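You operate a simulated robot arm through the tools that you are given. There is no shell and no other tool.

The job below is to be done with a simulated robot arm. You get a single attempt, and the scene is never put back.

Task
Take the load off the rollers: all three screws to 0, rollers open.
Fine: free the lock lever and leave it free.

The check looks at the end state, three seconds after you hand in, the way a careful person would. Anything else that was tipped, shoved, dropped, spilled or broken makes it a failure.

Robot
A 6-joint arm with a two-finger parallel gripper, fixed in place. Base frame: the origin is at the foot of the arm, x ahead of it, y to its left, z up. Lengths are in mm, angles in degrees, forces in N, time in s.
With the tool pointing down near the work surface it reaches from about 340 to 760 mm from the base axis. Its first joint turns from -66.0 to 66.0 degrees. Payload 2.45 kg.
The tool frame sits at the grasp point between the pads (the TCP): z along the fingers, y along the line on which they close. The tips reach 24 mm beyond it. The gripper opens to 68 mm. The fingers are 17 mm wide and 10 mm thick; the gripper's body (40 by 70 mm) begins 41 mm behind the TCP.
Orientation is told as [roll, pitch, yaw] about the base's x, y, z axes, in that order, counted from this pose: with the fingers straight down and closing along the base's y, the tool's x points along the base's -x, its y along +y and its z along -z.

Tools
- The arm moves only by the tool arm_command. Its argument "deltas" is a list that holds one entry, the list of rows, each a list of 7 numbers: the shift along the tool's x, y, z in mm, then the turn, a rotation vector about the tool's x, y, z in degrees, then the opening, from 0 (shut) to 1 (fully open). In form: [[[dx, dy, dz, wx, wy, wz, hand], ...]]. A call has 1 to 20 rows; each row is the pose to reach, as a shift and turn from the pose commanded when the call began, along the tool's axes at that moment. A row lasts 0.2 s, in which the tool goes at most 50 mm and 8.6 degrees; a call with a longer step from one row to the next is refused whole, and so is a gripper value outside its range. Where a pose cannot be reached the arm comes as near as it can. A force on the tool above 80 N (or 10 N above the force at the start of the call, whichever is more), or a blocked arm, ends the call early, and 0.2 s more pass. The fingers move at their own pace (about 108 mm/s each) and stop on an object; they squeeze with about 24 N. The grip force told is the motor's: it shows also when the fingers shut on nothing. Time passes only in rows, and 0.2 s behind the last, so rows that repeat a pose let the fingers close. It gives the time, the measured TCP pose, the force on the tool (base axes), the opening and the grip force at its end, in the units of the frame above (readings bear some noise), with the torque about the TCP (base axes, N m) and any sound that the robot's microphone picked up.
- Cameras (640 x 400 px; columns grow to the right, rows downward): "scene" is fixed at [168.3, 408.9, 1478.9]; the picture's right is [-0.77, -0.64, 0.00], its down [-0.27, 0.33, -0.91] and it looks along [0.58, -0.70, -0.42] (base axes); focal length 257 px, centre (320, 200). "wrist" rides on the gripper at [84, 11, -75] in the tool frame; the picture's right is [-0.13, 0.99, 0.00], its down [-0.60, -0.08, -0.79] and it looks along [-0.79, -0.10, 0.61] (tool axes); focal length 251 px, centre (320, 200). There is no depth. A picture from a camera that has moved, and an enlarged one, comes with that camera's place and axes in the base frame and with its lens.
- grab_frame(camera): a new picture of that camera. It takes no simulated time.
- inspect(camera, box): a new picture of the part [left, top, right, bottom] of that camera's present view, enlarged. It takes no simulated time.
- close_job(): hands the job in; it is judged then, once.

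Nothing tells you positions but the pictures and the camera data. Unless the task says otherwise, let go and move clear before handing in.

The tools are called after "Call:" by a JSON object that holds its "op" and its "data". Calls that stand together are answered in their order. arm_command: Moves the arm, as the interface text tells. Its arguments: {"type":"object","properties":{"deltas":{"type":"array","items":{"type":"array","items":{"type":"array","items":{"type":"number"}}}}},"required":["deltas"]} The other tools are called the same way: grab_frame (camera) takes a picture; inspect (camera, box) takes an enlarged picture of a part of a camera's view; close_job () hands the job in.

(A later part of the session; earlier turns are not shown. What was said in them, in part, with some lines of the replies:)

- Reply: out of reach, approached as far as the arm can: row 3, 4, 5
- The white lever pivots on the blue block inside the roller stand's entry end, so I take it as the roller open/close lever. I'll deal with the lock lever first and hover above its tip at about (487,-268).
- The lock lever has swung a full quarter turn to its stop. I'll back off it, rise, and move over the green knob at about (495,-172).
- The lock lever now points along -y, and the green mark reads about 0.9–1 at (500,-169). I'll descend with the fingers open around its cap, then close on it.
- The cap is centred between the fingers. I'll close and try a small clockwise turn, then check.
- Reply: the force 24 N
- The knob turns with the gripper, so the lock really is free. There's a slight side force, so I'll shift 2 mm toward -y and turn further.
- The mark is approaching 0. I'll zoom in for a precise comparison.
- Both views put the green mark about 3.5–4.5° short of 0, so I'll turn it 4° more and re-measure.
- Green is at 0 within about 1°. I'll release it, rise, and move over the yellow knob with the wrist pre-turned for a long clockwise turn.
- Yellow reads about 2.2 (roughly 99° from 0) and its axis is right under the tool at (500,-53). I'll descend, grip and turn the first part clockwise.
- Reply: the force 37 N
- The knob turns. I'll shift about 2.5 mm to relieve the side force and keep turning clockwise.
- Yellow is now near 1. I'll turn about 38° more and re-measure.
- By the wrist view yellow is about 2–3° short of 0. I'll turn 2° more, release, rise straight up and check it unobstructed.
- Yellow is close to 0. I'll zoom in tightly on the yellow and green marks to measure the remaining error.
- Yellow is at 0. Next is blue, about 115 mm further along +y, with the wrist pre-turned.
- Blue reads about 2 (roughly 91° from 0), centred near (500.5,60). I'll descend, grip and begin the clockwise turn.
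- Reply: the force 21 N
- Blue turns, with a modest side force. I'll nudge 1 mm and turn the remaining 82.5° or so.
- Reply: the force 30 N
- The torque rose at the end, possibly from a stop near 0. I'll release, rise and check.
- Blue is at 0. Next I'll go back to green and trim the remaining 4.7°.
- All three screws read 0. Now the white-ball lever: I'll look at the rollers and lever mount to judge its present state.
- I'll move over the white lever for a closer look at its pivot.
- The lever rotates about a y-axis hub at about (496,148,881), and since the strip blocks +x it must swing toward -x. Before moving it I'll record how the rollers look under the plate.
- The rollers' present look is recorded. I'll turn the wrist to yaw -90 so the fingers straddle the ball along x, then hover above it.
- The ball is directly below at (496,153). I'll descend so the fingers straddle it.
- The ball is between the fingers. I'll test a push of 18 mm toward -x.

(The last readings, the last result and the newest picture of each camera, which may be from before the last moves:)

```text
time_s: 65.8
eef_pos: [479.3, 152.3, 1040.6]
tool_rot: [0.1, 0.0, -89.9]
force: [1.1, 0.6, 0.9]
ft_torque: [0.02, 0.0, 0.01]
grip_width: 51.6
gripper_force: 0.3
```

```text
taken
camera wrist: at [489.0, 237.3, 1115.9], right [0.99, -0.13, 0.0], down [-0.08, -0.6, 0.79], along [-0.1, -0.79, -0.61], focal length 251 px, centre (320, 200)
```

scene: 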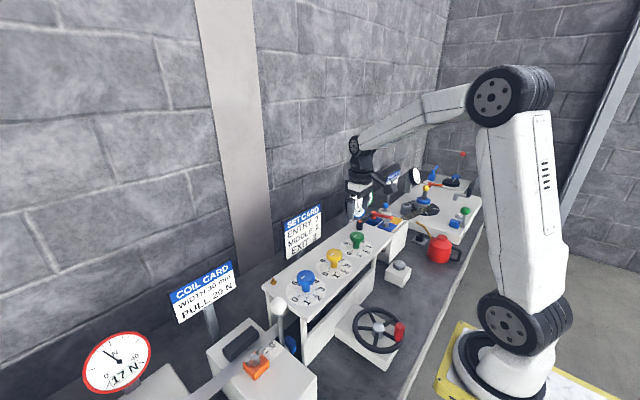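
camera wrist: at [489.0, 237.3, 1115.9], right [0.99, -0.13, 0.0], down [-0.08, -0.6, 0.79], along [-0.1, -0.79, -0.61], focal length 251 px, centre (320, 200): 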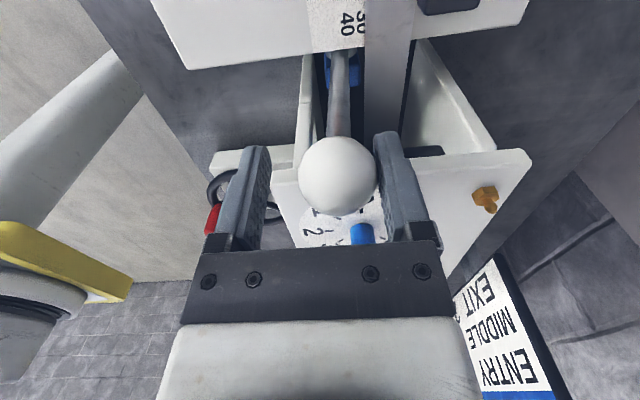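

It moves easily. I'll continue along the arc to about 20° and watch the rollers.

Call:
{"op": "arm_command", "data": {"deltas": [[[0, -9, 0.8, 0, 0, 0, 0.75], [0, -18, 2, 0, 0, 0, 0.75], [0, -27, 4, 0, 0, 0, 0.75], [0, -36, 6.5, 0, 0, 0, 0.75], [0, -44, 9, 0, 0, 0, 0.75], [0, -44, 9, 0, 0, 0, 0.75]]]}}

Call:
{"op": "grab_frame", "data": {"camera": "wrist"}}

Call:
{"op": "inspect", "data": {"camera": "scene", "box": [230, 240, 410, 370]}}

Call:
{"op": "inspect", "data": {"camera": "scene", "box": [345, 255, 395, 305]}}

```text
time_s: 67.2
eef_pos: [434.4, 153.3, 1030.8]
tool_rot: [-0.1, 0.0, -89.9]
force: [0.7, -0.1, -0.8]
ft_torque: [-0.03, -0.03, 0.0]
grip_width: 51.6
gripper_force: 0.5
```

```text
taken
camera wrist: at [444.6, 237.2, 1106.8], right [0.99, -0.13, 0.0], down [-0.08, -0.6, 0.79], along [-0.1, -0.79, -0.61], focal length 251 px, centre (320, 200)
```

wrist: 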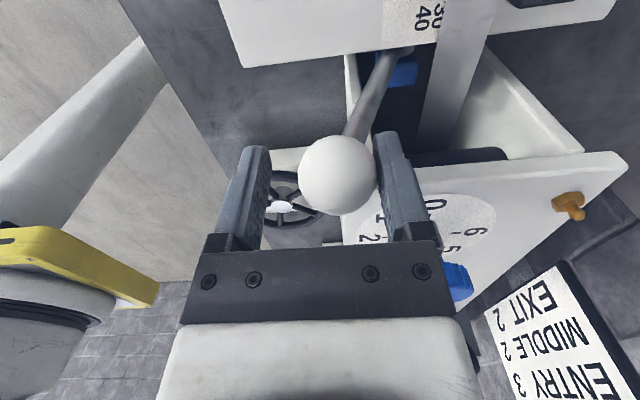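

```text
3.08 times, centred on (320, 305) of scene
camera zoom: at [168.4, 408.9, 1478.9], right [-0.77, -0.64, 0.0], down [-0.27, 0.33, -0.91], along [0.58, -0.7, -0.42], focal length 790 px, centre (320, -123)
```

zoom: 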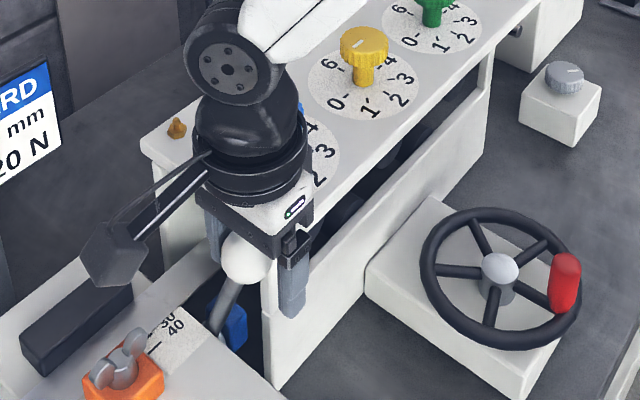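

```text
8.00 times, centred on (370, 280) of scene
camera zoom: at [168.4, 408.9, 1478.9], right [-0.77, -0.64, 0.0], down [-0.27, 0.33, -0.91], along [0.58, -0.7, -0.42], focal length 2055 px, centre (-80, -440)
```

zoom: 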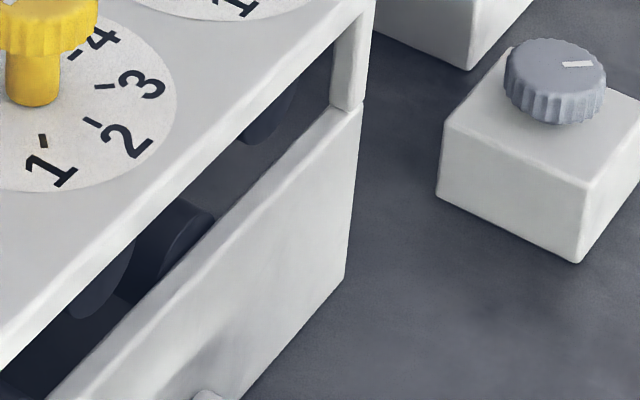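

The lever follows at about 20° with no resistance, so I'll continue the arc.

Call:
{"op": "arm_command", "data": {"deltas": [[[0, -10, 4.5, 0, 0, 0, 0.75], [0, -20, 9.5, 0, 0, 0, 0.75], [0, -29, 15, 0, 0, 0, 0.75], [0, -38, 21, 0, 0, 0, 0.75], [0, -47, 27, 0, 0, 0, 0.75], [0, -47, 27, 0, 0, 0, 0.75]]]}}

Call:
{"op": "grab_frame", "data": {"camera": "wrist"}}

Call:
{"op": "inspect", "data": {"camera": "scene", "box": [230, 240, 410, 370]}}

```text
time_s: 68.6
eef_pos: [387.2, 153.2, 1003.1]
tool_rot: [0.0, 0.0, -89.9]
force: [0.6, -0.2, 0.0]
ft_torque: [0.03, -0.03, -0.04]
grip_width: 51.2
gripper_force: 0.4
```

```text
taken
camera wrist: at [397.9, 237.6, 1079.5], right [0.99, -0.13, 0.0], down [-0.08, -0.6, 0.79], along [-0.1, -0.79, -0.61], focal length 251 px, centre (320, 200)
```

wrist: 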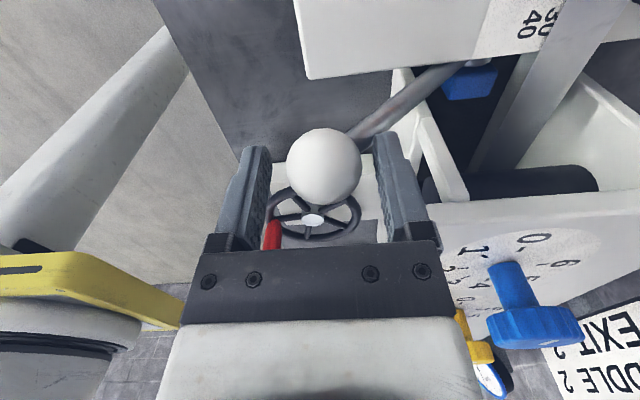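

```text
3.08 times, centred on (320, 305) of scene
camera zoom: at [168.4, 408.9, 1478.9], right [-0.77, -0.64, 0.0], down [-0.27, 0.33, -0.91], along [0.58, -0.7, -0.42], focal length 790 px, centre (320, -123)
```

zoom: 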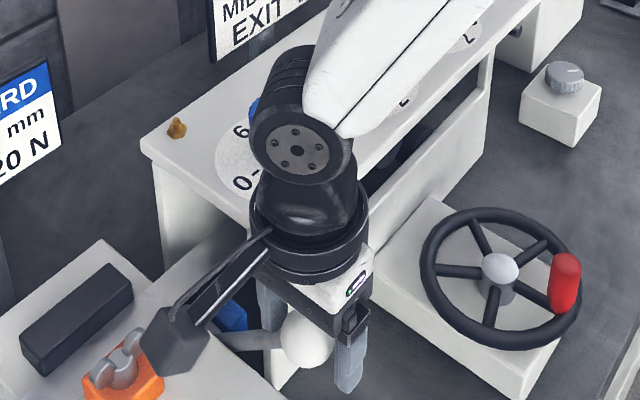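

Now at about 43°. I'll keep going gently while watching the force and the clearance to the guide block.

Call:
{"op": "arm_command", "data": {"deltas": [[[0, -6, 6, 0, 0, 0, 0.75], [0, -12, 13, 0, 0, 0, 0.75], [0, -18, 21, 0, 0, 0, 0.75], [0, -24, 30, 0, 0, 0, 0.75], [0, -28, 38, 0, 0, 0, 0.75], [0, -28, 38, 0, 0, 0, 0.75]]]}}

Call:
{"op": "grab_frame", "data": {"camera": "wrist"}}

Call:
{"op": "inspect", "data": {"camera": "scene", "box": [230, 240, 410, 370]}}

```text
time_s: 69.7
eef_pos: [376.4, 158.5, 980.2]
tool_rot: [2.3, 1.1, -90.0]
force: [11.9, -4.9, 12.6]
ft_torque: [-0.19, -0.65, -0.11]
grip_width: 60.4
gripper_force: 6.4
stopped in row 5: the force on the tool passed its limit at 89 N (the readings are from after the stop); the commanded pose is now the measured one
```

```text
taken
camera wrist: at [383.4, 241.2, 1058.1], right [0.99, -0.13, 0.04], down [-0.11, -0.62, 0.78], along [-0.08, -0.77, -0.63], focal length 251 px, centre (320, 200)
```

wrist: 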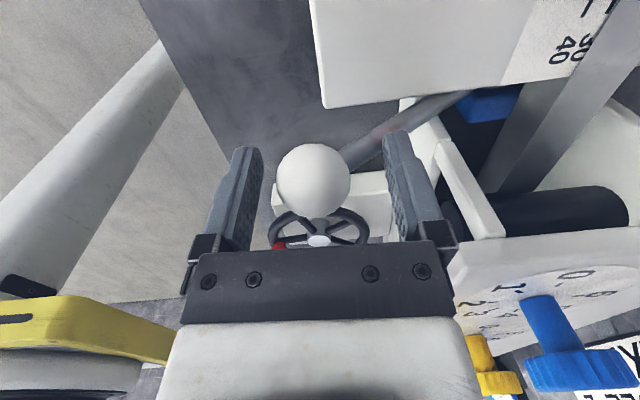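

```text
3.08 times, centred on (320, 305) of scene
camera zoom: at [168.5, 408.7, 1478.9], right [-0.77, -0.64, 0.0], down [-0.27, 0.33, -0.91], along [0.58, -0.7, -0.42], focal length 790 px, centre (320, -123)
```

zoom: 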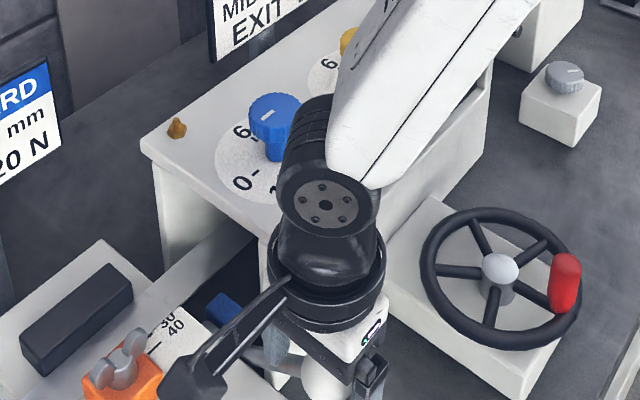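

The lever reached a stop at about 50° toward -x. I'll ease off, open the fingers and rise clear of the ball.

Call:
{"op": "arm_command", "data": {"deltas": [[[0, 3, -4, 0, 0, 0, 0.9], [0, 3, -12, 0, 0, 0, 0.95], [0, 3, -35, 0, 0, 0, 0.95], [0, 3, -70, 0, 0, 0, 0.95], [0, 3, -110, 0, 0, 0, 0.95], [0, 3, -150, 0, 0, 0, 0.95], [0, 3, -150, 0, 0, 0, 0.95]]]}}

Call:
{"op": "grab_frame", "data": {"camera": "wrist"}}

Call:
{"op": "grab_frame", "data": {"camera": "scene"}}

```text
time_s: 71.3
eef_pos: [371.7, 155.5, 1129.7]
tool_rot: [1.8, 1.0, -90.0]
force: [0.5, -0.2, -0.4]
ft_torque: [-0.03, 0.01, 0.01]
grip_width: 64.5
gripper_force: 0.0
```

```text
taken
camera wrist: at [379.2, 238.4, 1206.3], right [0.99, -0.13, 0.03], down [-0.1, -0.62, 0.78], along [-0.08, -0.78, -0.63], focal length 251 px, centre (320, 200)
```

wrist: 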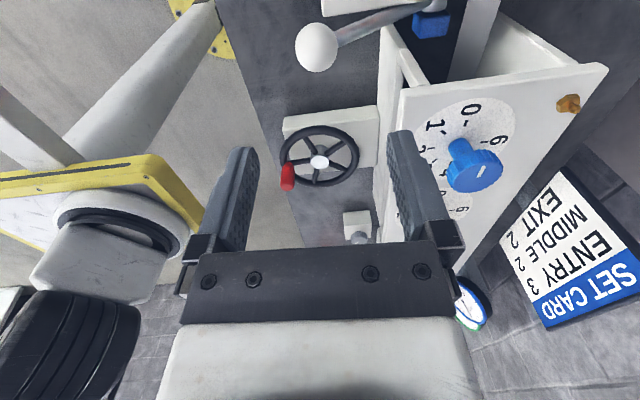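

```text
taken
```

scene: 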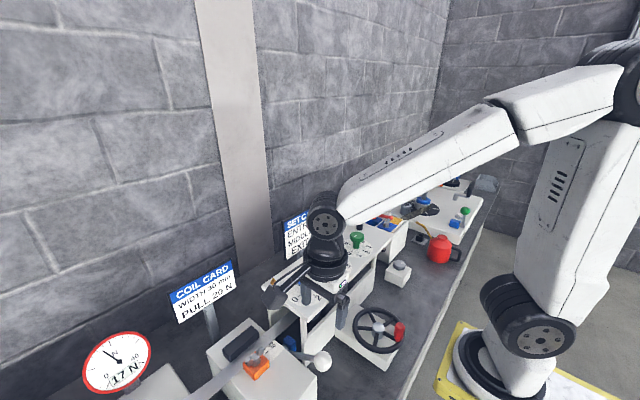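

The lever rests at its forward stop and the ball is clear. I'll move to the entry side, level the tool, and look under the plate at the rollers.

Call:
{"op": "arm_command", "data": {"deltas": [[[29, 22, 0, 1.8, -1, 0, 0.95], [58, 44, 0, 1.8, -1, 0, 0.95], [87, 65, 10, 1.8, -1, 0, 0.95], [116, 87, 25, 1.8, -1, 0, 0.95], [145, 108, 50, 1.8, -1, 0, 0.95], [145, 108, 50, 1.8, -1, 0, 0.95]]]}}

Call:
{"op": "grab_frame", "data": {"camera": "wrist"}}

Call:
{"op": "inspect", "data": {"camera": "wrist", "box": [230, 30, 430, 180]}}

Call:
{"op": "inspect", "data": {"camera": "scene", "box": [280, 270, 400, 370]}}

```text
time_s: 72.7
eef_pos: [481.4, 299.9, 1085.3]
tool_rot: [0.0, 0.0, -90.0]
force: [0.3, 0.4, 0.2]
ft_torque: [0.0, -0.06, 0.0]
grip_width: 64.3
gripper_force: 0.1
```

```text
taken
camera wrist: at [492.7, 385.3, 1161.1], right [0.99, -0.13, 0.0], down [-0.08, -0.6, 0.79], along [-0.1, -0.79, -0.61], focal length 251 px, centre (320, 200)
```

wrist: 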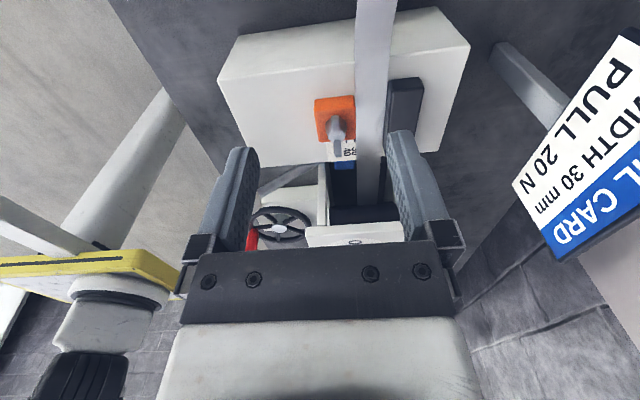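

```text
2.67 times, centred on (330, 105) of wrist
camera zoom: at [492.7, 385.3, 1161.1], right [0.99, -0.13, 0.0], down [-0.08, -0.6, 0.79], along [-0.1, -0.79, -0.61], focal length 670 px, centre (293, 453)
```

zoom: 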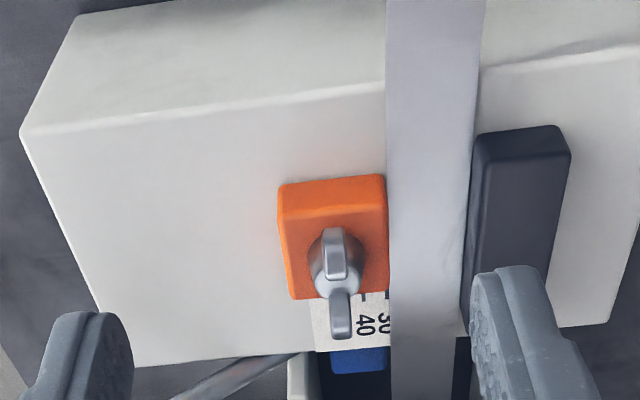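

```text
4.00 times, centred on (340, 320) of scene
camera zoom: at [168.4, 408.9, 1478.9], right [-0.77, -0.64, 0.0], down [-0.27, 0.33, -0.91], along [0.58, -0.7, -0.42], focal length 1028 px, centre (240, -280)
```

zoom: 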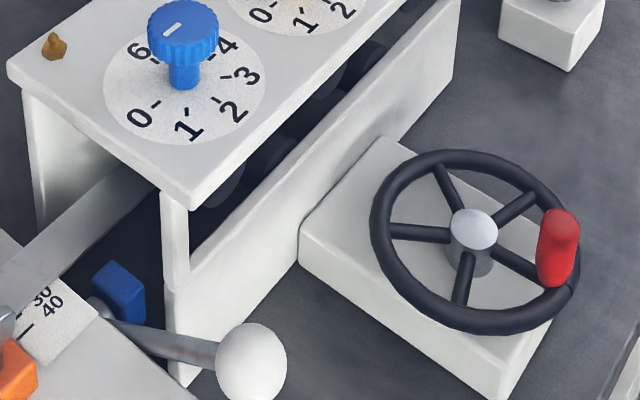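

The lever lies against its forward stop. I'll return to an earlier camera pose (the one used when straddling the ball) to compare roller height before and after.

Call:
{"op": "arm_command", "data": {"deltas": [[[-40, 4, 0, 0, 0, 0, 0.75], [-80, 8, 0, 0, 0, 0, 0.75], [-120, 12, 0, 0, 0, 0, 0.75], [-146.4, 14.7, 0, 0, 0, 0, 0.75], [-146.4, 14.7, 25, 0, 0, 0, 0.75], [-146.4, 14.7, 44.4, 0, 0, 0, 0.75], [-146.4, 14.7, 44.4, 0, 0, 0, 0.75]]]}}

Call:
{"op": "grab_frame", "data": {"camera": "wrist"}}

Call:
{"op": "arm_command", "data": {"deltas": [[[0, -30, 5, 0, 0, 0, 0.75], [0, -61.7, 10, 0, 0, 0, 0.75], [0, -61.7, 10, 0, 0, 0, 0.75]]]}}

Call:
{"op": "grab_frame", "data": {"camera": "wrist"}}

```text
time_s: 74.3
eef_pos: [495.3, 154.4, 1039.8]
tool_rot: [0.0, 0.0, -90.0]
force: [0.0, 0.1, 0.0]
ft_torque: [0.01, 0.01, 0.03]
grip_width: 51.0
gripper_force: 0.1
```

```text
taken
camera wrist: at [505.8, 238.9, 1115.0], right [0.99, -0.13, 0.0], down [-0.08, -0.6, 0.79], along [-0.1, -0.79, -0.61], focal length 251 px, centre (320, 200)
```

wrist: 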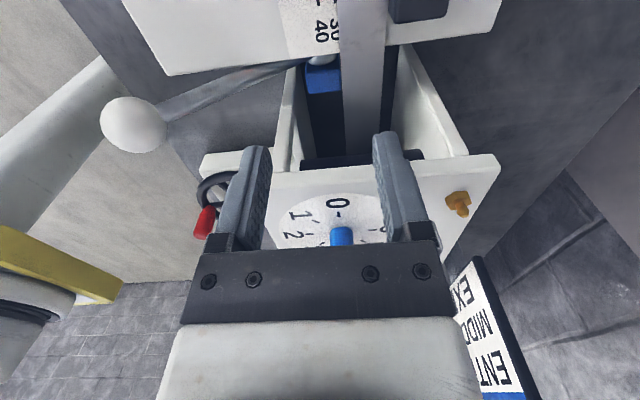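

```text
time_s: 75.1
eef_pos: [433.0, 154.5, 1029.3]
tool_rot: [0.0, 0.0, -89.9]
force: [-0.4, 0.4, -1.0]
ft_torque: [-0.02, 0.03, -0.02]
grip_width: 50.7
gripper_force: 0.2
```

```text
taken
camera wrist: at [444.1, 239.1, 1104.9], right [0.99, -0.13, 0.0], down [-0.08, -0.6, 0.79], along [-0.1, -0.79, -0.61], focal length 251 px, centre (320, 200)
```

wrist: 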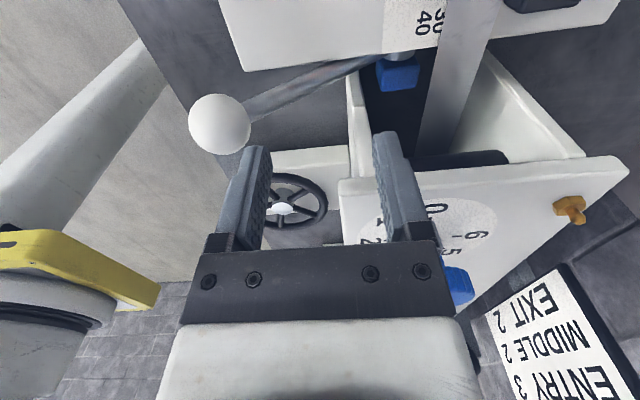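

I'll compare the rollers in the same scene crops I took before moving the lever.

Call:
{"op": "inspect", "data": {"camera": "wrist", "box": [330, 20, 630, 200]}}

Call:
{"op": "inspect", "data": {"camera": "scene", "box": [310, 290, 370, 350]}}

Call:
{"op": "inspect", "data": {"camera": "scene", "box": [345, 255, 395, 305]}}

Call:
{"op": "inspect", "data": {"camera": "scene", "box": [50, 310, 170, 400]}}

```text
2.13 times, centred on (480, 110) of wrist
camera zoom: at [444.1, 239.1, 1104.9], right [0.99, -0.13, 0.0], down [-0.08, -0.6, 0.79], along [-0.1, -0.79, -0.61], focal length 536 px, centre (-21, 392)
```

zoom: 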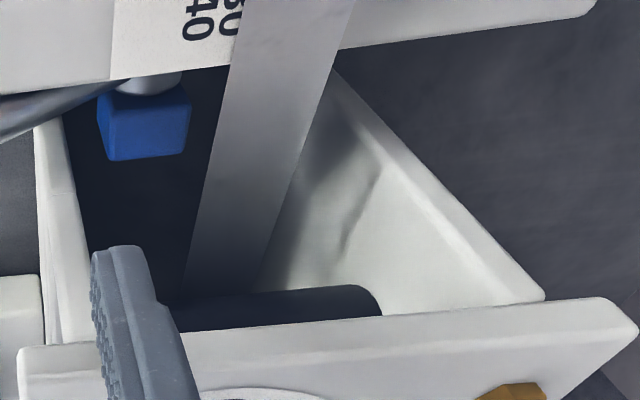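

```text
6.67 times, centred on (340, 320) of scene
camera zoom: at [168.3, 408.9, 1478.9], right [-0.77, -0.64, 0.0], down [-0.27, 0.33, -0.91], along [0.58, -0.7, -0.42], focal length 1712 px, centre (187, -600)
```

zoom: 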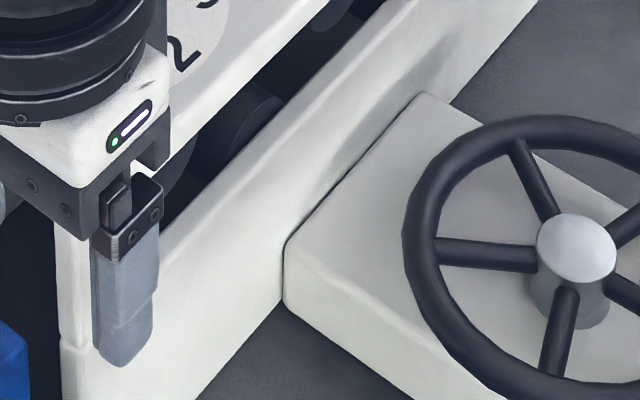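

```text
8.00 times, centred on (370, 280) of scene
camera zoom: at [168.3, 408.9, 1478.9], right [-0.77, -0.64, 0.0], down [-0.27, 0.33, -0.91], along [0.58, -0.7, -0.42], focal length 2055 px, centre (-80, -440)
```

zoom: 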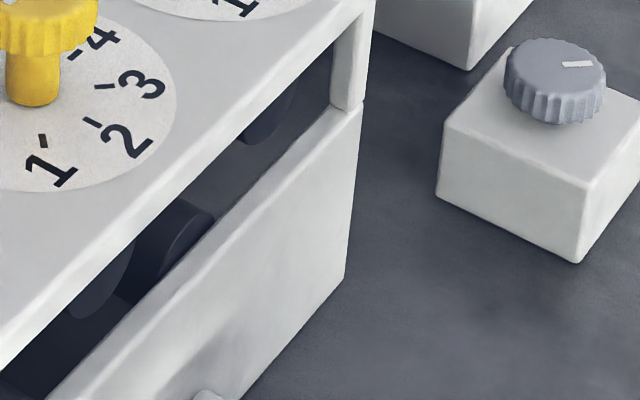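

```text
4.44 times, centred on (110, 355) of scene
camera zoom: at [168.3, 408.9, 1478.9], right [-0.77, -0.64, 0.0], down [-0.27, 0.33, -0.91], along [0.58, -0.7, -0.42], focal length 1142 px, centre (1253, -489)
```

zoom: 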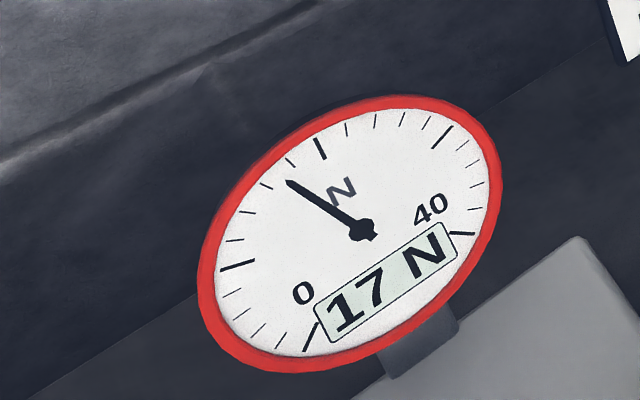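

The rollers look the same in both crops, so I want a flatter view into the entry gap. I'll tilt the tool so the camera looks nearly horizontally under the plate.

Call:
{"op": "arm_command", "data": {"deltas": [[[10, 10, -25, 0, 0, 0, 0.95], [20, 20, -50, 0, -4, 0, 0.95], [30, 30, -50, 0, -12, 0, 0.95], [42, 42, -45, 0, -20, 0, 0.95], [55, 52, -30, 0, -28, 0, 0.95], [63.5, 57, -10, 0, -35, 0, 0.95], [63.5, 57, 10, 0, -38, 0, 0.95], [63.5, 57, 10, 0, -38, 0, 0.95]]]}}

Call:
{"op": "grab_frame", "data": {"camera": "wrist"}}

Call:
{"op": "inspect", "data": {"camera": "wrist", "box": [220, 80, 440, 250]}}

```text
time_s: 76.9
eef_pos: [489.2, 218.5, 1019.9]
tool_rot: [0.1, -38.1, -90.0]
force: [0.5, -0.5, 1.3]
ft_torque: [0.0, -0.02, 0.04]
grip_width: 64.7
gripper_force: 0.0
```

```text
taken
camera wrist: at [500.7, 331.3, 1028.2], right [0.99, -0.1, 0.08], down [-0.08, 0.01, 1.0], along [-0.1, -0.99, 0.01], focal length 251 px, centre (320, 200)
```

wrist: 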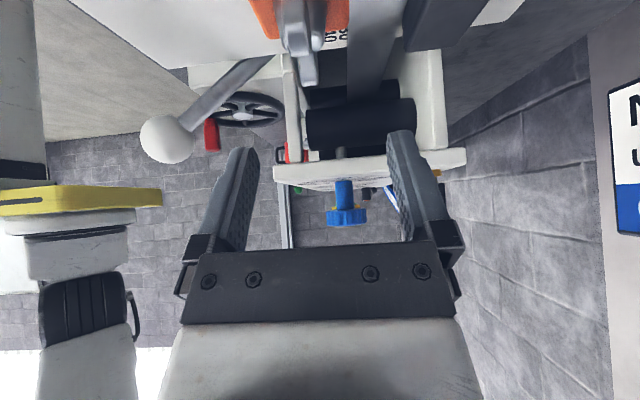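

```text
2.35 times, centred on (330, 165) of wrist
camera zoom: at [500.7, 331.3, 1028.2], right [0.99, -0.1, 0.08], down [-0.08, 0.01, 1.0], along [-0.1, -0.99, 0.01], focal length 592 px, centre (296, 282)
```

zoom: 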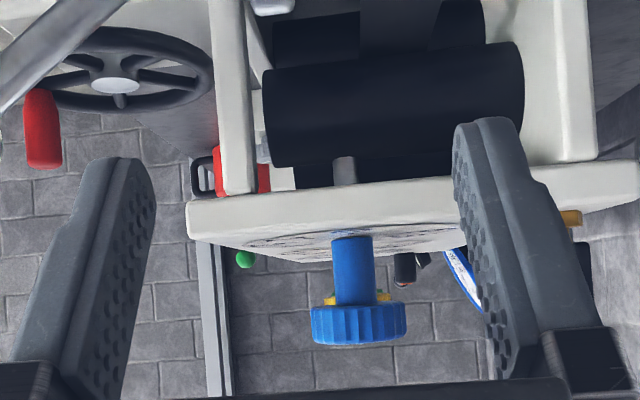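

This view shows the entry upper roller (the image is upside-down) with the strip passing beneath it. I'll zoom in on the gap.

Call:
{"op": "inspect", "data": {"camera": "wrist", "box": [270, 40, 450, 165]}}

Call:
{"op": "inspect", "data": {"camera": "wrist", "box": [290, 60, 430, 120]}}

```text
3.20 times, centred on (360, 102) of wrist
camera zoom: at [500.7, 331.3, 1028.2], right [0.99, -0.1, 0.08], down [-0.08, 0.01, 1.0], along [-0.1, -0.99, 0.01], focal length 805 px, centre (192, 512)
```

zoom: 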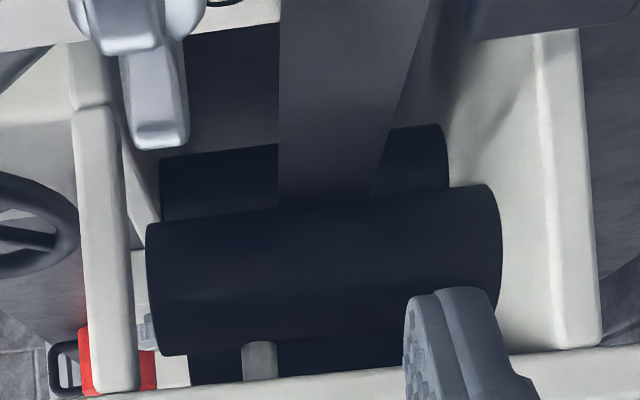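

```text
4.57 times, centred on (360, 90) of wrist
camera zoom: at [500.7, 331.3, 1028.2], right [0.99, -0.1, 0.08], down [-0.08, 0.01, 1.0], along [-0.1, -0.99, 0.01], focal length 1149 px, centre (137, 703)
```

zoom: 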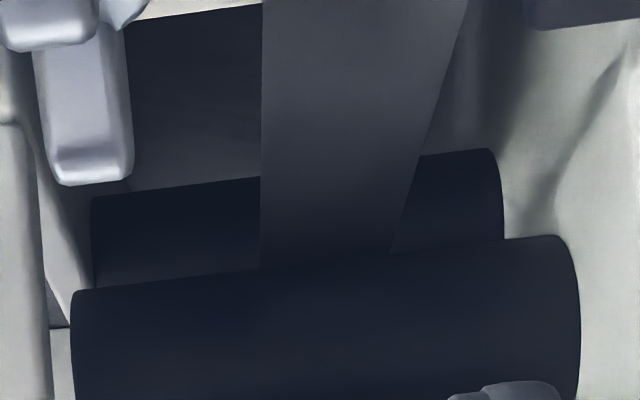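

The gap alone doesn't tell me which lever position is open. I'll put the lever back upright and take this same picture again, so I'll first go above the ball.

Call:
{"op": "arm_command", "data": {"deltas": [[[-20, 0, -25, 0, 0, 0, 0.95], [-37, 0, -47, 0, 0, 0, 0.95], [-53, -23, -47, 0, 8, 0, 0.95], [-69, -46, -47, 0, 16, 0, 0.95], [-86, -69, -47, 0, 24, 0, 0.95], [-102, -92, -47, 0, 32, 0, 0.95], [-118, -113, -47, 0, 38, 0, 0.95], [-118, -113, -47, 0, 38, 0, 0.95]]]}}

Call:
{"op": "grab_frame", "data": {"camera": "wrist"}}

```text
time_s: 78.7
eef_pos: [375.9, 152.0, 1129.7]
tool_rot: [-0.1, 0.1, -89.9]
force: [0.2, -0.3, 0.1]
ft_torque: [0.0, -0.01, 0.01]
grip_width: 64.6
gripper_force: 0.0
```

```text
taken
camera wrist: at [387.3, 237.8, 1206.5], right [0.99, -0.13, 0.0], down [-0.08, -0.6, 0.79], along [-0.1, -0.79, -0.61], focal length 251 px, centre (320, 200)
```

wrist: 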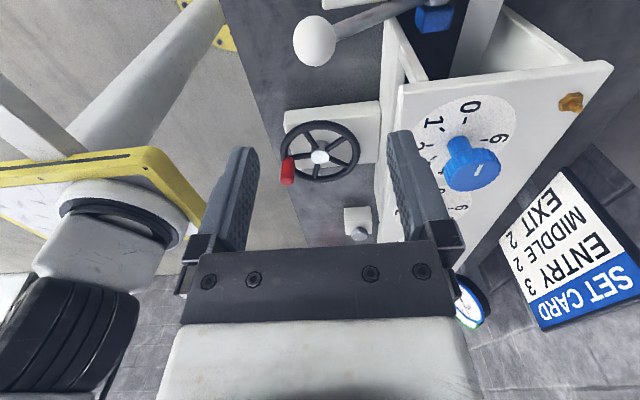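

The ball rests at (373,153,977). I'll descend around it and pull it back upright along its arc.

Call:
{"op": "arm_command", "data": {"deltas": [[[1, -2, 40, 0, 0, 0, 0.95], [1, -2, 80, 0, 0, 0, 0.95], [1, -2, 115, 0, 0, 0, 0.95], [1, -2, 141, 0, 0, 0, 0.95], [1, -2, 141, 0, 0, 0, 0.95]]]}}

Call:
{"op": "arm_command", "data": {"deltas": [[[0, 7, 0, 0, 0, 0, 0.95], [0, 14, -1, 0, 0, 0, 0.95], [0, 25, -10, 0, 0, 0, 0.95], [0, 37, -20, 0, 0, 0, 0.95], [0, 47.5, -28, 0, 0, 0, 0.95], [0, 59, -36, 0, 0, 0, 0.95], [0, 71, -41, 0, 0, 0, 0.95], [0, 84, -46, 0, 0, 0, 0.95], [0, 97, -50, 0, 0, 0, 0.95], [0, 110, -53, 0, 0, 0, 0.95], [0, 123, -55, 0, 0, 0, 0.95], [0, 128, -56, 0, 0, 0, 0.95], [0, 128, -56, 0, 0, 0, 0.95]]]}}

Call:
{"op": "grab_frame", "data": {"camera": "wrist"}}

```text
time_s: 79.9
eef_pos: [375.9, 154.4, 987.9]
tool_rot: [-0.1, 0.1, -90.0]
force: [0.2, 0.2, 0.0]
ft_torque: [-0.02, 0.01, -0.01]
grip_width: 64.6
gripper_force: 0.0
```

```text
time_s: 82.7
eef_pos: [503.9, 153.6, 1044.3]
tool_rot: [0.1, 0.0, -90.0]
force: [-1.2, -0.5, 0.0]
ft_torque: [0.02, 0.0, 0.0]
grip_width: 65.2
gripper_force: 0.7
```

```text
taken
camera wrist: at [514.2, 238.7, 1121.0], right [0.99, -0.13, 0.0], down [-0.08, -0.6, 0.79], along [-0.1, -0.79, -0.61], focal length 251 px, centre (320, 200)
```

wrist: 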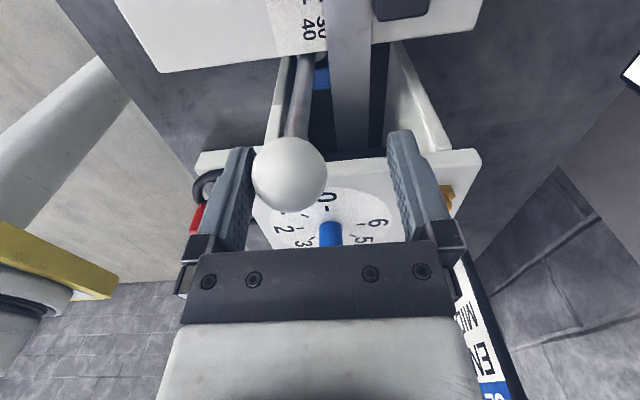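

The lever is nearly upright again. I'll ease it the last few mm, then retake the flat view.

Call:
{"op": "arm_command", "data": {"deltas": [[[0, 3, 0, 0, 0, 0, 0.95], [0, 6, 0, 0, 0, 0, 0.95], [0, 6, 0, 0, 0, 0, 0.95]]]}}

Call:
{"op": "grab_frame", "data": {"camera": "wrist"}}

```text
time_s: 83.5
eef_pos: [508.7, 154.4, 1044.8]
tool_rot: [0.0, 0.0, -90.0]
force: [-1.0, 0.1, 0.7]
ft_torque: [0.02, 0.04, 0.0]
grip_width: 65.3
gripper_force: 0.0
```

```text
taken
camera wrist: at [520.3, 238.9, 1120.9], right [0.99, -0.13, 0.0], down [-0.08, -0.6, 0.79], along [-0.1, -0.79, -0.61], focal length 251 px, centre (320, 200)
```

wrist: 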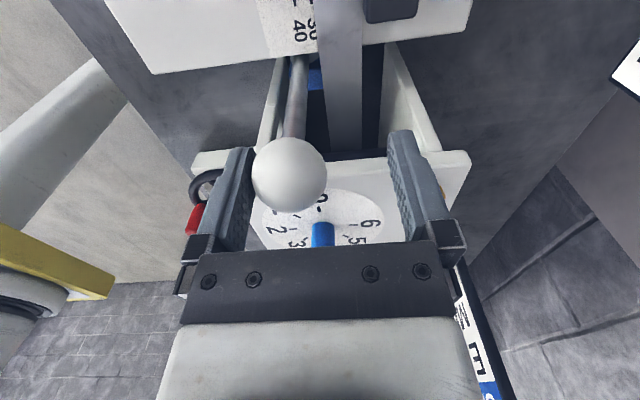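

No stop yet at about upright. I'll nudge a little further to see whether the range ends here.

Call:
{"op": "arm_command", "data": {"deltas": [[[0, 2, 0, 0, 0, 0, 0.95], [0, 4, 0, 0, 0, 0, 0.95], [0, 6, 0, 0, 0, 0, 0.95], [0, 6, 0, 0, 0, 0, 0.95]]]}}

Call:
{"op": "grab_frame", "data": {"camera": "wrist"}}

```text
time_s: 84.5
eef_pos: [511.9, 154.1, 1045.1]
tool_rot: [-0.6, -0.3, -90.0]
force: [-31.2, 2.6, 9.9]
ft_torque: [0.21, 0.54, -0.16]
grip_width: 68.0
gripper_force: 2.8
```

```text
taken
camera wrist: at [523.5, 239.0, 1120.1], right [0.99, -0.13, -0.01], down [-0.07, -0.6, 0.8], along [-0.11, -0.79, -0.61], focal length 251 px, centre (320, 200)
```

wrist: 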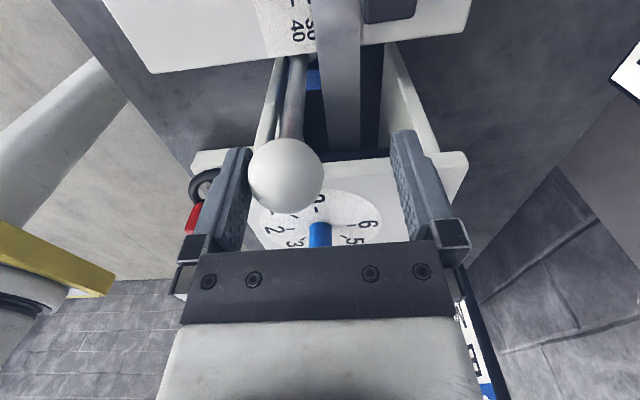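

The lever has a hard stop upright, so its two end states are upright (as found) and forward. I'll clear it and take the same flat view for comparison.

Call:
{"op": "arm_command", "data": {"deltas": [[[0, -8, 0, 0, 0, 0, 0.95], [0, -16, -5, 0, 0, 0, 0.95], [0, -18, -40, 0, 0, 0, 0.95], [0, -20, -75, 0, 0, 0, 0.95], [30, -22, -75, 0, 0, 0, 0.95], [64, -24, -75, 0, -6, 0, 0.95], [64, -24, -70, 0, -14, 0, 0.95], [64, -24, -50, 0, -22, 0, 0.95], [64, -24, -25, 0, -30, 0, 0.95], [64, -24, 10, 0, -37.5, 0, 0.95], [64, -24, 25, 0, -38, 0, 0.95], [64, -24, 25, 0, -38, 0, 0.95]]]}}

Call:
{"op": "grab_frame", "data": {"camera": "wrist"}}

Call:
{"op": "inspect", "data": {"camera": "wrist", "box": [270, 40, 450, 165]}}

```text
time_s: 87.1
eef_pos: [491.2, 218.2, 1019.1]
tool_rot: [0.2, -38.0, -90.0]
force: [-1.0, 0.4, 0.2]
ft_torque: [0.01, 0.01, 0.0]
grip_width: 64.6
gripper_force: 0.0
```

```text
taken
camera wrist: at [502.0, 331.6, 1027.8], right [0.99, -0.1, 0.08], down [-0.08, 0.01, 1.0], along [-0.1, -0.99, 0.01], focal length 251 px, centre (320, 200)
```

wrist: 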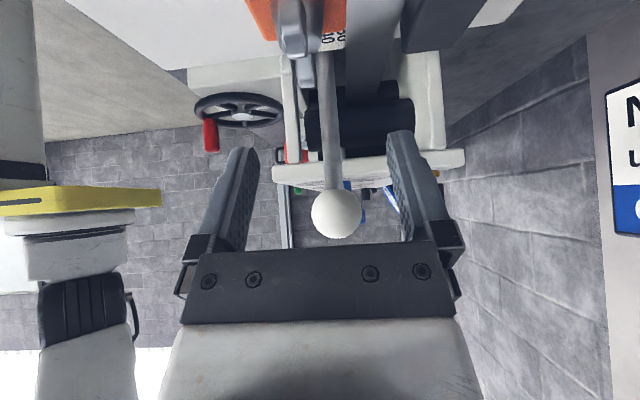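

```text
3.20 times, centred on (360, 102) of wrist
camera zoom: at [502.0, 331.6, 1027.8], right [0.99, -0.1, 0.08], down [-0.08, 0.01, 1.0], along [-0.1, -0.99, 0.01], focal length 805 px, centre (192, 512)
```

zoom: 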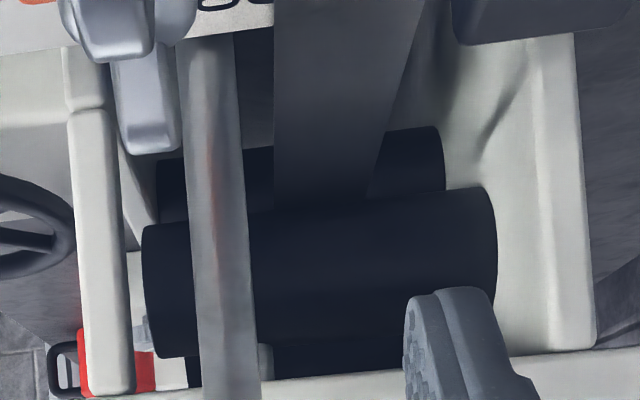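

The rollers don't visibly move with the lever. I'll check the blue and green gauges and the other levers for any indication of state.

Call:
{"op": "inspect", "data": {"camera": "scene", "box": [335, 170, 395, 230]}}

Call:
{"op": "inspect", "data": {"camera": "scene", "box": [250, 210, 410, 370]}}

Call:
{"op": "inspect", "data": {"camera": "scene", "box": [400, 140, 500, 240]}}

```text
6.67 times, centred on (365, 200) of scene
camera zoom: at [168.3, 408.9, 1478.9], right [-0.77, -0.64, 0.0], down [-0.27, 0.33, -0.91], along [0.58, -0.7, -0.42], focal length 1712 px, centre (20, 200)
```

zoom: 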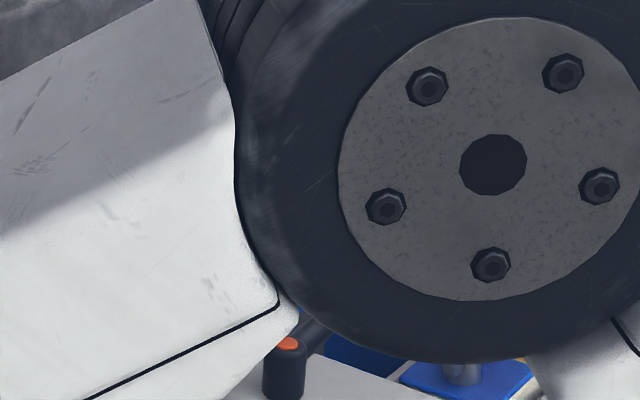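

```text
2.50 times, centred on (330, 290) of scene
camera zoom: at [168.3, 408.9, 1478.9], right [-0.77, -0.64, 0.0], down [-0.27, 0.33, -0.91], along [0.58, -0.7, -0.42], focal length 642 px, centre (295, -25)
```

zoom: 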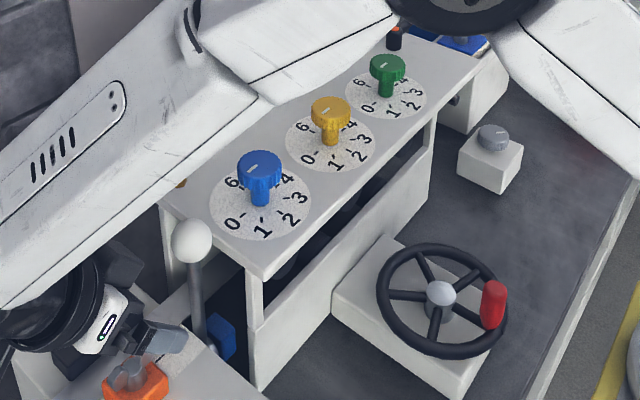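

```text
4.00 times, centred on (450, 190) of scene
camera zoom: at [168.3, 408.9, 1478.9], right [-0.77, -0.64, 0.0], down [-0.27, 0.33, -0.91], along [0.58, -0.7, -0.42], focal length 1028 px, centre (-200, 240)
```

zoom: 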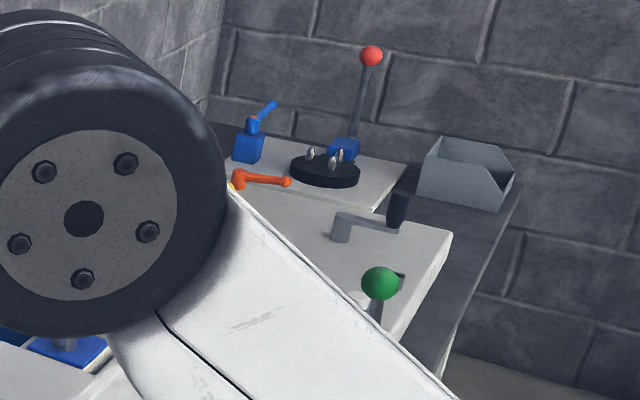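

I'll take the same tight crop as before so I can compare roller spacing precisely.

Call:
{"op": "inspect", "data": {"camera": "wrist", "box": [290, 60, 430, 120]}}

Call:
{"op": "inspect", "data": {"camera": "wrist", "box": [220, 80, 440, 250]}}

```text
4.57 times, centred on (360, 90) of wrist
camera zoom: at [502.0, 331.6, 1027.8], right [0.99, -0.1, 0.08], down [-0.08, 0.01, 1.0], along [-0.1, -0.99, 0.01], focal length 1149 px, centre (137, 703)
```

zoom: 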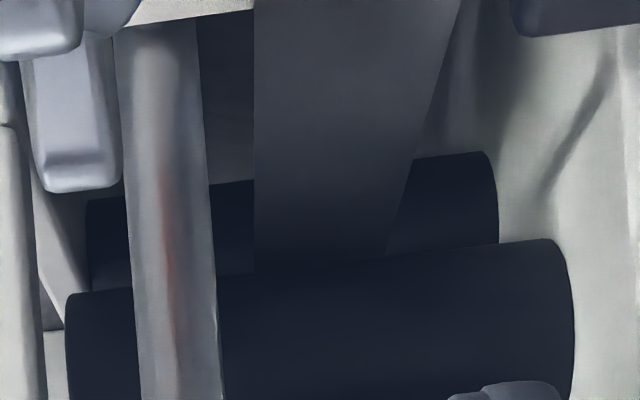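

```text
2.35 times, centred on (330, 165) of wrist
camera zoom: at [502.0, 331.6, 1027.8], right [0.99, -0.1, 0.08], down [-0.08, 0.01, 1.0], along [-0.1, -0.99, 0.01], focal length 592 px, centre (296, 282)
```

zoom: 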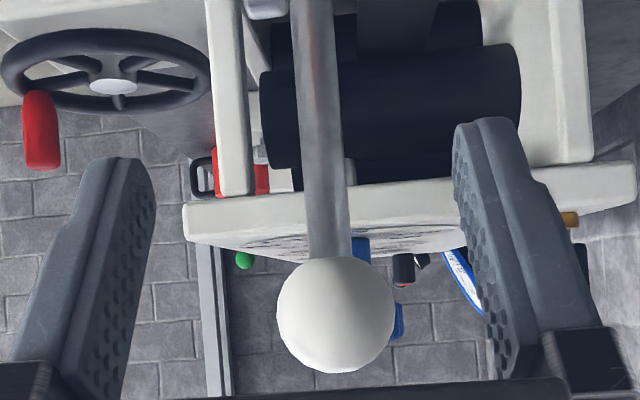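

Roller spacing is identical in both states, so it gives no evidence. The machine started loaded and locked with the lever upright, so I take the pulled-forward position as open. I'll go back over the ball to move it there again.

Call:
{"op": "arm_command", "data": {"deltas": [[[-20, 0, -25, 0, 0, 0, 0.9], [-40, 0, -50, 0, 0, 0, 0.9], [-55, 1, -60, 0, 8, 0, 0.9], [-70, 2, -58, 0, 16, 0, 0.9], [-85, 3, -52, 0, 24, 0, 0.9], [-100, 4, -46, 0, 32, 0, 0.9], [-112, 5, -39.4, 0, 38, 0, 0.9], [-112, 5, -39.4, 0, 38, 0, 0.9]]]}}

Call:
{"op": "grab_frame", "data": {"camera": "wrist"}}

Call:
{"op": "inspect", "data": {"camera": "scene", "box": [330, 165, 410, 235]}}

```text
time_s: 88.9
eef_pos: [497.1, 154.3, 1120.1]
tool_rot: [0.1, 0.1, -90.0]
force: [0.5, -0.4, -0.5]
ft_torque: [0.01, 0.01, 0.0]
grip_width: 61.4
gripper_force: 0.1
```

```text
taken
camera wrist: at [507.6, 238.6, 1196.2], right [0.99, -0.13, 0.0], down [-0.08, -0.6, 0.79], along [-0.1, -0.79, -0.61], focal length 251 px, centre (320, 200)
```

wrist: 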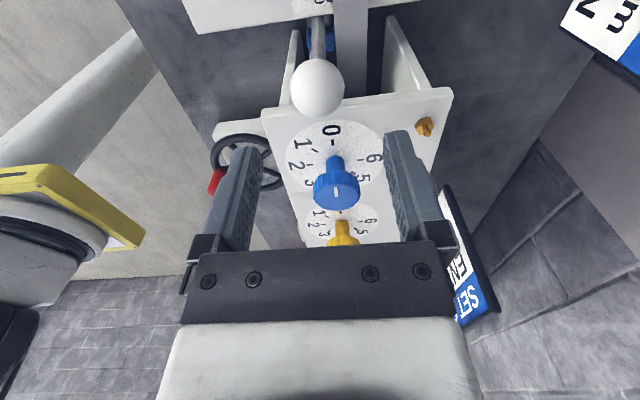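

```text
5.71 times, centred on (370, 200) of scene
camera zoom: at [168.4, 408.9, 1478.9], right [-0.77, -0.64, 0.0], down [-0.27, 0.33, -0.91], along [0.58, -0.7, -0.42], focal length 1468 px, centre (34, 200)
```

zoom: 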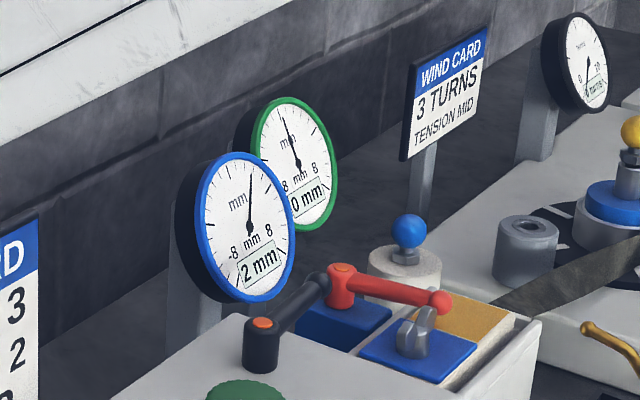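

The ball is upright below the tool. I'll descend and push it forward along the arc again, stopping just short of the stop.

Call:
{"op": "arm_command", "data": {"deltas": [[[0, 0, 30, 0, 0, 0, 0.9], [0, 0, 60, 0, 0, 0, 0.9], [0, 0, 79, 0, 0, 0, 0.9], [0, 0, 79, 0, 0, 0, 0.75], [0, -9, 79, 0, 0, 0, 0.75], [0, -18, 79.5, 0, 0, 0, 0.75], [0, -27, 80.5, 0, 0, 0, 0.75], [0, -36, 82, 0, 0, 0, 0.75], [0, -45, 84, 0, 0, 0, 0.75], [0, -54, 86.5, 0, 0, 0, 0.75], [0, -62, 89, 0, 0, 0, 0.75], [0, -72, 93.5, 0, 0, 0, 0.75], [0, -82, 98.5, 0, 0, 0, 0.75], [0, -91, 104, 0, 0, 0, 0.75], [0, -100, 110, 0, 0, 0, 0.75], [0, -109, 116.5, 0, 0, 0, 0.75], [0, -109, 116.5, 0, 0, 0, 0.75]]]}}

Call:
{"op": "arm_command", "data": {"deltas": [[[0, -2, 7, 0, 0, 0, 0.75], [0, -4, 14, 0, 0, 0, 0.75], [0, -6, 21, 0, 0, 0, 0.75], [0, -6, 21, 0, 0, 0, 0.75]]]}}

Call:
{"op": "grab_frame", "data": {"camera": "wrist"}}

```text
time_s: 92.5
eef_pos: [387.1, 154.0, 1002.8]
tool_rot: [-0.1, 0.0, -90.0]
force: [0.0, 0.0, -0.6]
ft_torque: [-0.01, 0.01, -0.02]
grip_width: 51.5
gripper_force: 0.2
```

```text
time_s: 93.5
eef_pos: [382.4, 154.0, 981.3]
tool_rot: [0.0, 0.1, -90.0]
force: [-2.2, 0.4, 1.2]
ft_torque: [-0.06, 0.0, -0.04]
grip_width: 52.8
gripper_force: 1.0
```

```text
taken
camera wrist: at [392.0, 238.9, 1058.0], right [0.99, -0.13, 0.0], down [-0.08, -0.6, 0.79], along [-0.1, -0.79, -0.61], focal length 251 px, centre (320, 200)
```

wrist: 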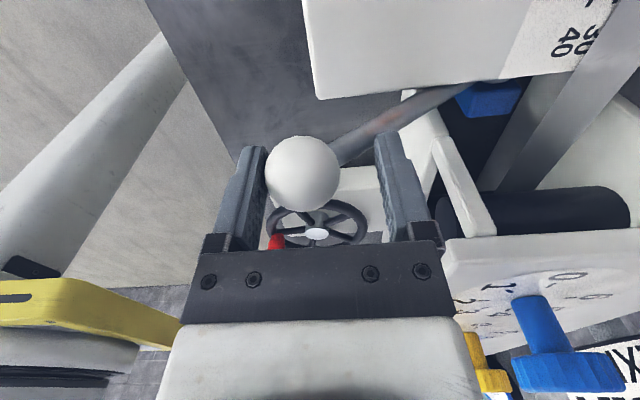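

The lever is at its forward end again with the ball near x=374. I'll give it a small final nudge, then open and rise clear.

Call:
{"op": "arm_command", "data": {"deltas": [[[0, -2, 2, 0, 0, 0, 0.75], [0, -3, 3, 0, 0, 0, 0.75], [0, -3, 3, 0, 0, 0, 0.75]]]}}

Call:
{"op": "arm_command", "data": {"deltas": [[[0, 3, -3, 0, 0, 0, 0.95], [0, 3, -8, 0, 0, 0, 0.95], [0, 3, -20, 0, 0, 0, 0.95], [0, 3, -50, 0, 0, 0, 0.95], [0, 3, -90, 0, 0, 0, 0.95], [0, 3, -130, 0, 0, 0, 0.95], [0, 3, -150, 0, 0, 0, 0.95], [0, 3, -150, 0, 0, 0, 0.95]]]}}

Call:
{"op": "grab_frame", "data": {"camera": "wrist"}}

Call:
{"op": "grab_frame", "data": {"camera": "scene"}}

```text
time_s: 94.3
eef_pos: [380.1, 155.4, 979.8]
tool_rot: [0.3, 0.1, -90.0]
force: [5.5, -2.7, 19.7]
ft_torque: [-0.07, -0.65, -0.06]
grip_width: 55.2
gripper_force: 2.5
```

```text
time_s: 96.1
eef_pos: [381.9, 155.7, 1127.9]
tool_rot: [0.1, 0.0, -90.0]
force: [-0.2, 0.1, -0.5]
ft_torque: [0.0, -0.01, 0.01]
grip_width: 64.8
gripper_force: 0.0
```

```text
taken
camera wrist: at [392.5, 239.3, 1204.7], right [0.99, -0.13, 0.0], down [-0.08, -0.6, 0.79], along [-0.1, -0.79, -0.61], focal length 251 px, centre (320, 200)
```

wrist: 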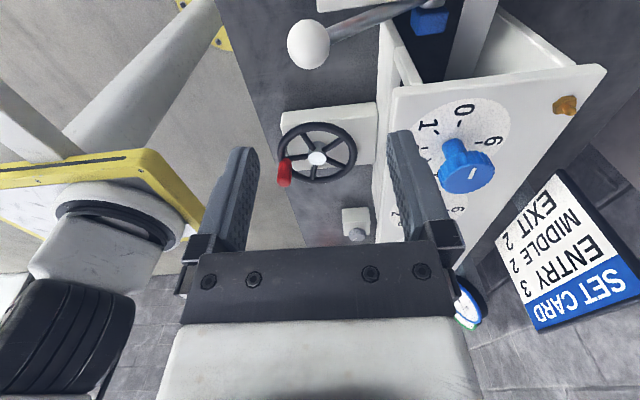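

```text
taken
```

scene: 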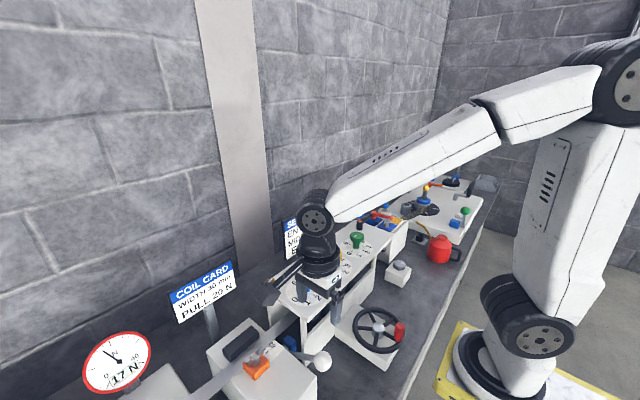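

The lever lies forward and I'm clear of it. I'll rise, turn the wrist straight and take a final look at screws, lock lever and surroundings.

Call:
{"op": "arm_command", "data": {"deltas": [[[0, 5, -40, 0, 0, 0, 1], [0, 10, -80, 0, 0, 0, 1], [-10, 20, -110, 0, 0, -8, 1], [-28, 30, -130, 0, 0, -16, 1], [-46, 40, -140, 0, 0, -24, 1], [-64, 48, -150, 0, 0, -32, 1], [-82, 48, -160, 0, 0, -40, 1], [-100, 48, -170, 0, 0, -48, 1], [-118, 48, -170, 0, 0, -56, 1], [-136, 48, -170, 0, 0, -64, 1], [-155, 48, -170, 0, 0, -72, 1], [-175, 48, -170, 0, 0, -80, 1], [-195, 48, -170, 0, 0, -88, 1], [-215, 48, -170, 0, 0, -90, 1], [-215, 48, -170, 0, 0, -90, 1]]]}}

Call:
{"op": "grab_frame", "data": {"camera": "wrist"}}

Call:
{"op": "inspect", "data": {"camera": "wrist", "box": [130, 20, 430, 180]}}

Call:
{"op": "grab_frame", "data": {"camera": "scene"}}

Call:
{"op": "inspect", "data": {"camera": "scene", "box": [250, 200, 410, 370]}}

```text
time_s: 99.3
eef_pos: [430.0, -60.2, 1298.4]
tool_rot: [0.0, 0.0, 0.1]
force: [0.3, -0.2, -0.4]
ft_torque: [0.0, 0.0, -0.01]
grip_width: 67.9
gripper_force: 0.2
```

```text
taken
camera wrist: at [345.7, -49.0, 1374.9], right [0.13, 0.99, 0.0], down [0.6, -0.08, 0.79], along [0.79, -0.1, -0.61], focal length 251 px, centre (320, 200)
```

wrist: 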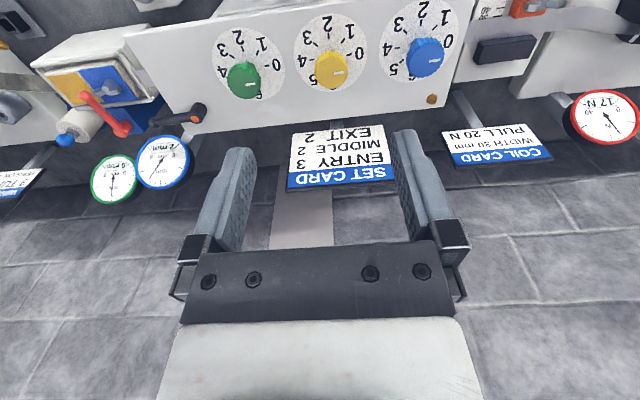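

```text
2.13 times, centred on (280, 100) of wrist
camera zoom: at [345.7, -49.0, 1374.9], right [0.13, 0.99, 0.0], down [0.6, -0.08, 0.79], along [0.79, -0.1, -0.61], focal length 536 px, centre (405, 413)
```

zoom: 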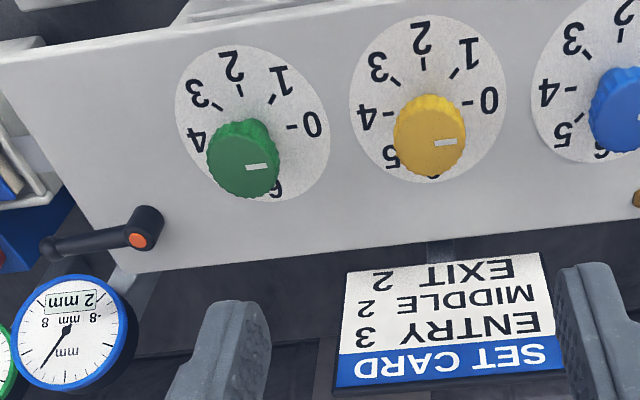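

```text
taken
```

scene: 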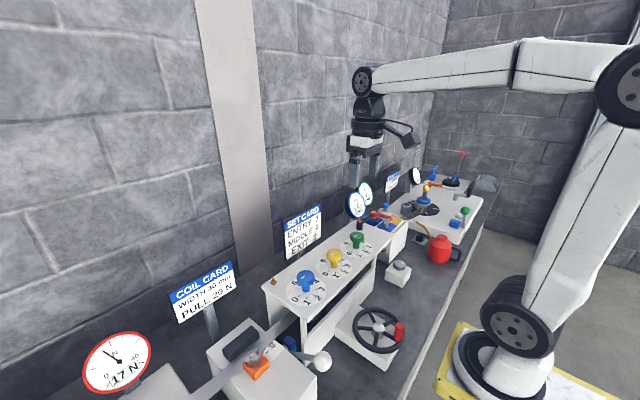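

```text
2.35 times, centred on (330, 285) of scene
camera zoom: at [168.4, 408.9, 1478.9], right [-0.77, -0.64, 0.0], down [-0.27, 0.33, -0.91], along [0.58, -0.7, -0.42], focal length 604 px, centre (296, 0)
```

zoom: 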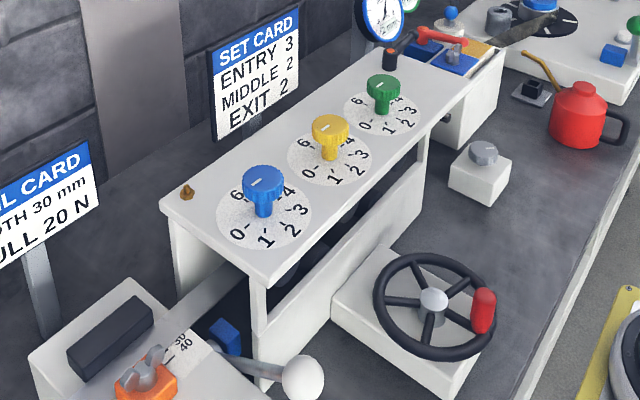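

The arm is clear, all three screws read 0, and the lock lever is at its free stop with the screws turning freely. The roller lever is pulled forward; nothing on the machine confirmed that position as open, but it is the opposite of where it stood under load. Nothing else has moved, so I'm handing in.

Call:
{"op": "close_job", "data": {}}

```text
The job is handed in.
```

I've handed the job in. All three screws read 0 and the lock lever is free. The roller lever is in what I believe is its open position, but I couldn't confirm that.

- **Screws:** blue, yellow and green are each at 0, to within about a degree by camera.
- **Lock lever:** I swung it a quarter turn to its stop, pointing along the line toward the exit. The screws turned freely afterwards, and I left it there. I didn't try a screw before moving it.
- **Rollers:** I took the white-ball lever at the entry end to be the roller lever. It has two end stops: upright, as I found it, and about 50° forward toward the robot. I left it forward because the machine started out loaded with it upright. The rollers and gauges looked the same in both positions, so nothing on the machine showed which one is open.

The first time I pushed the lever forward, it hit its stop hard enough (89 N) to trip the arm's force limit. I then moved it back upright to compare, and returned it forward more gently. I saw no damage.

I saw nothing else moved or tipped. The gripper was open and clear of the bench when I handed in.
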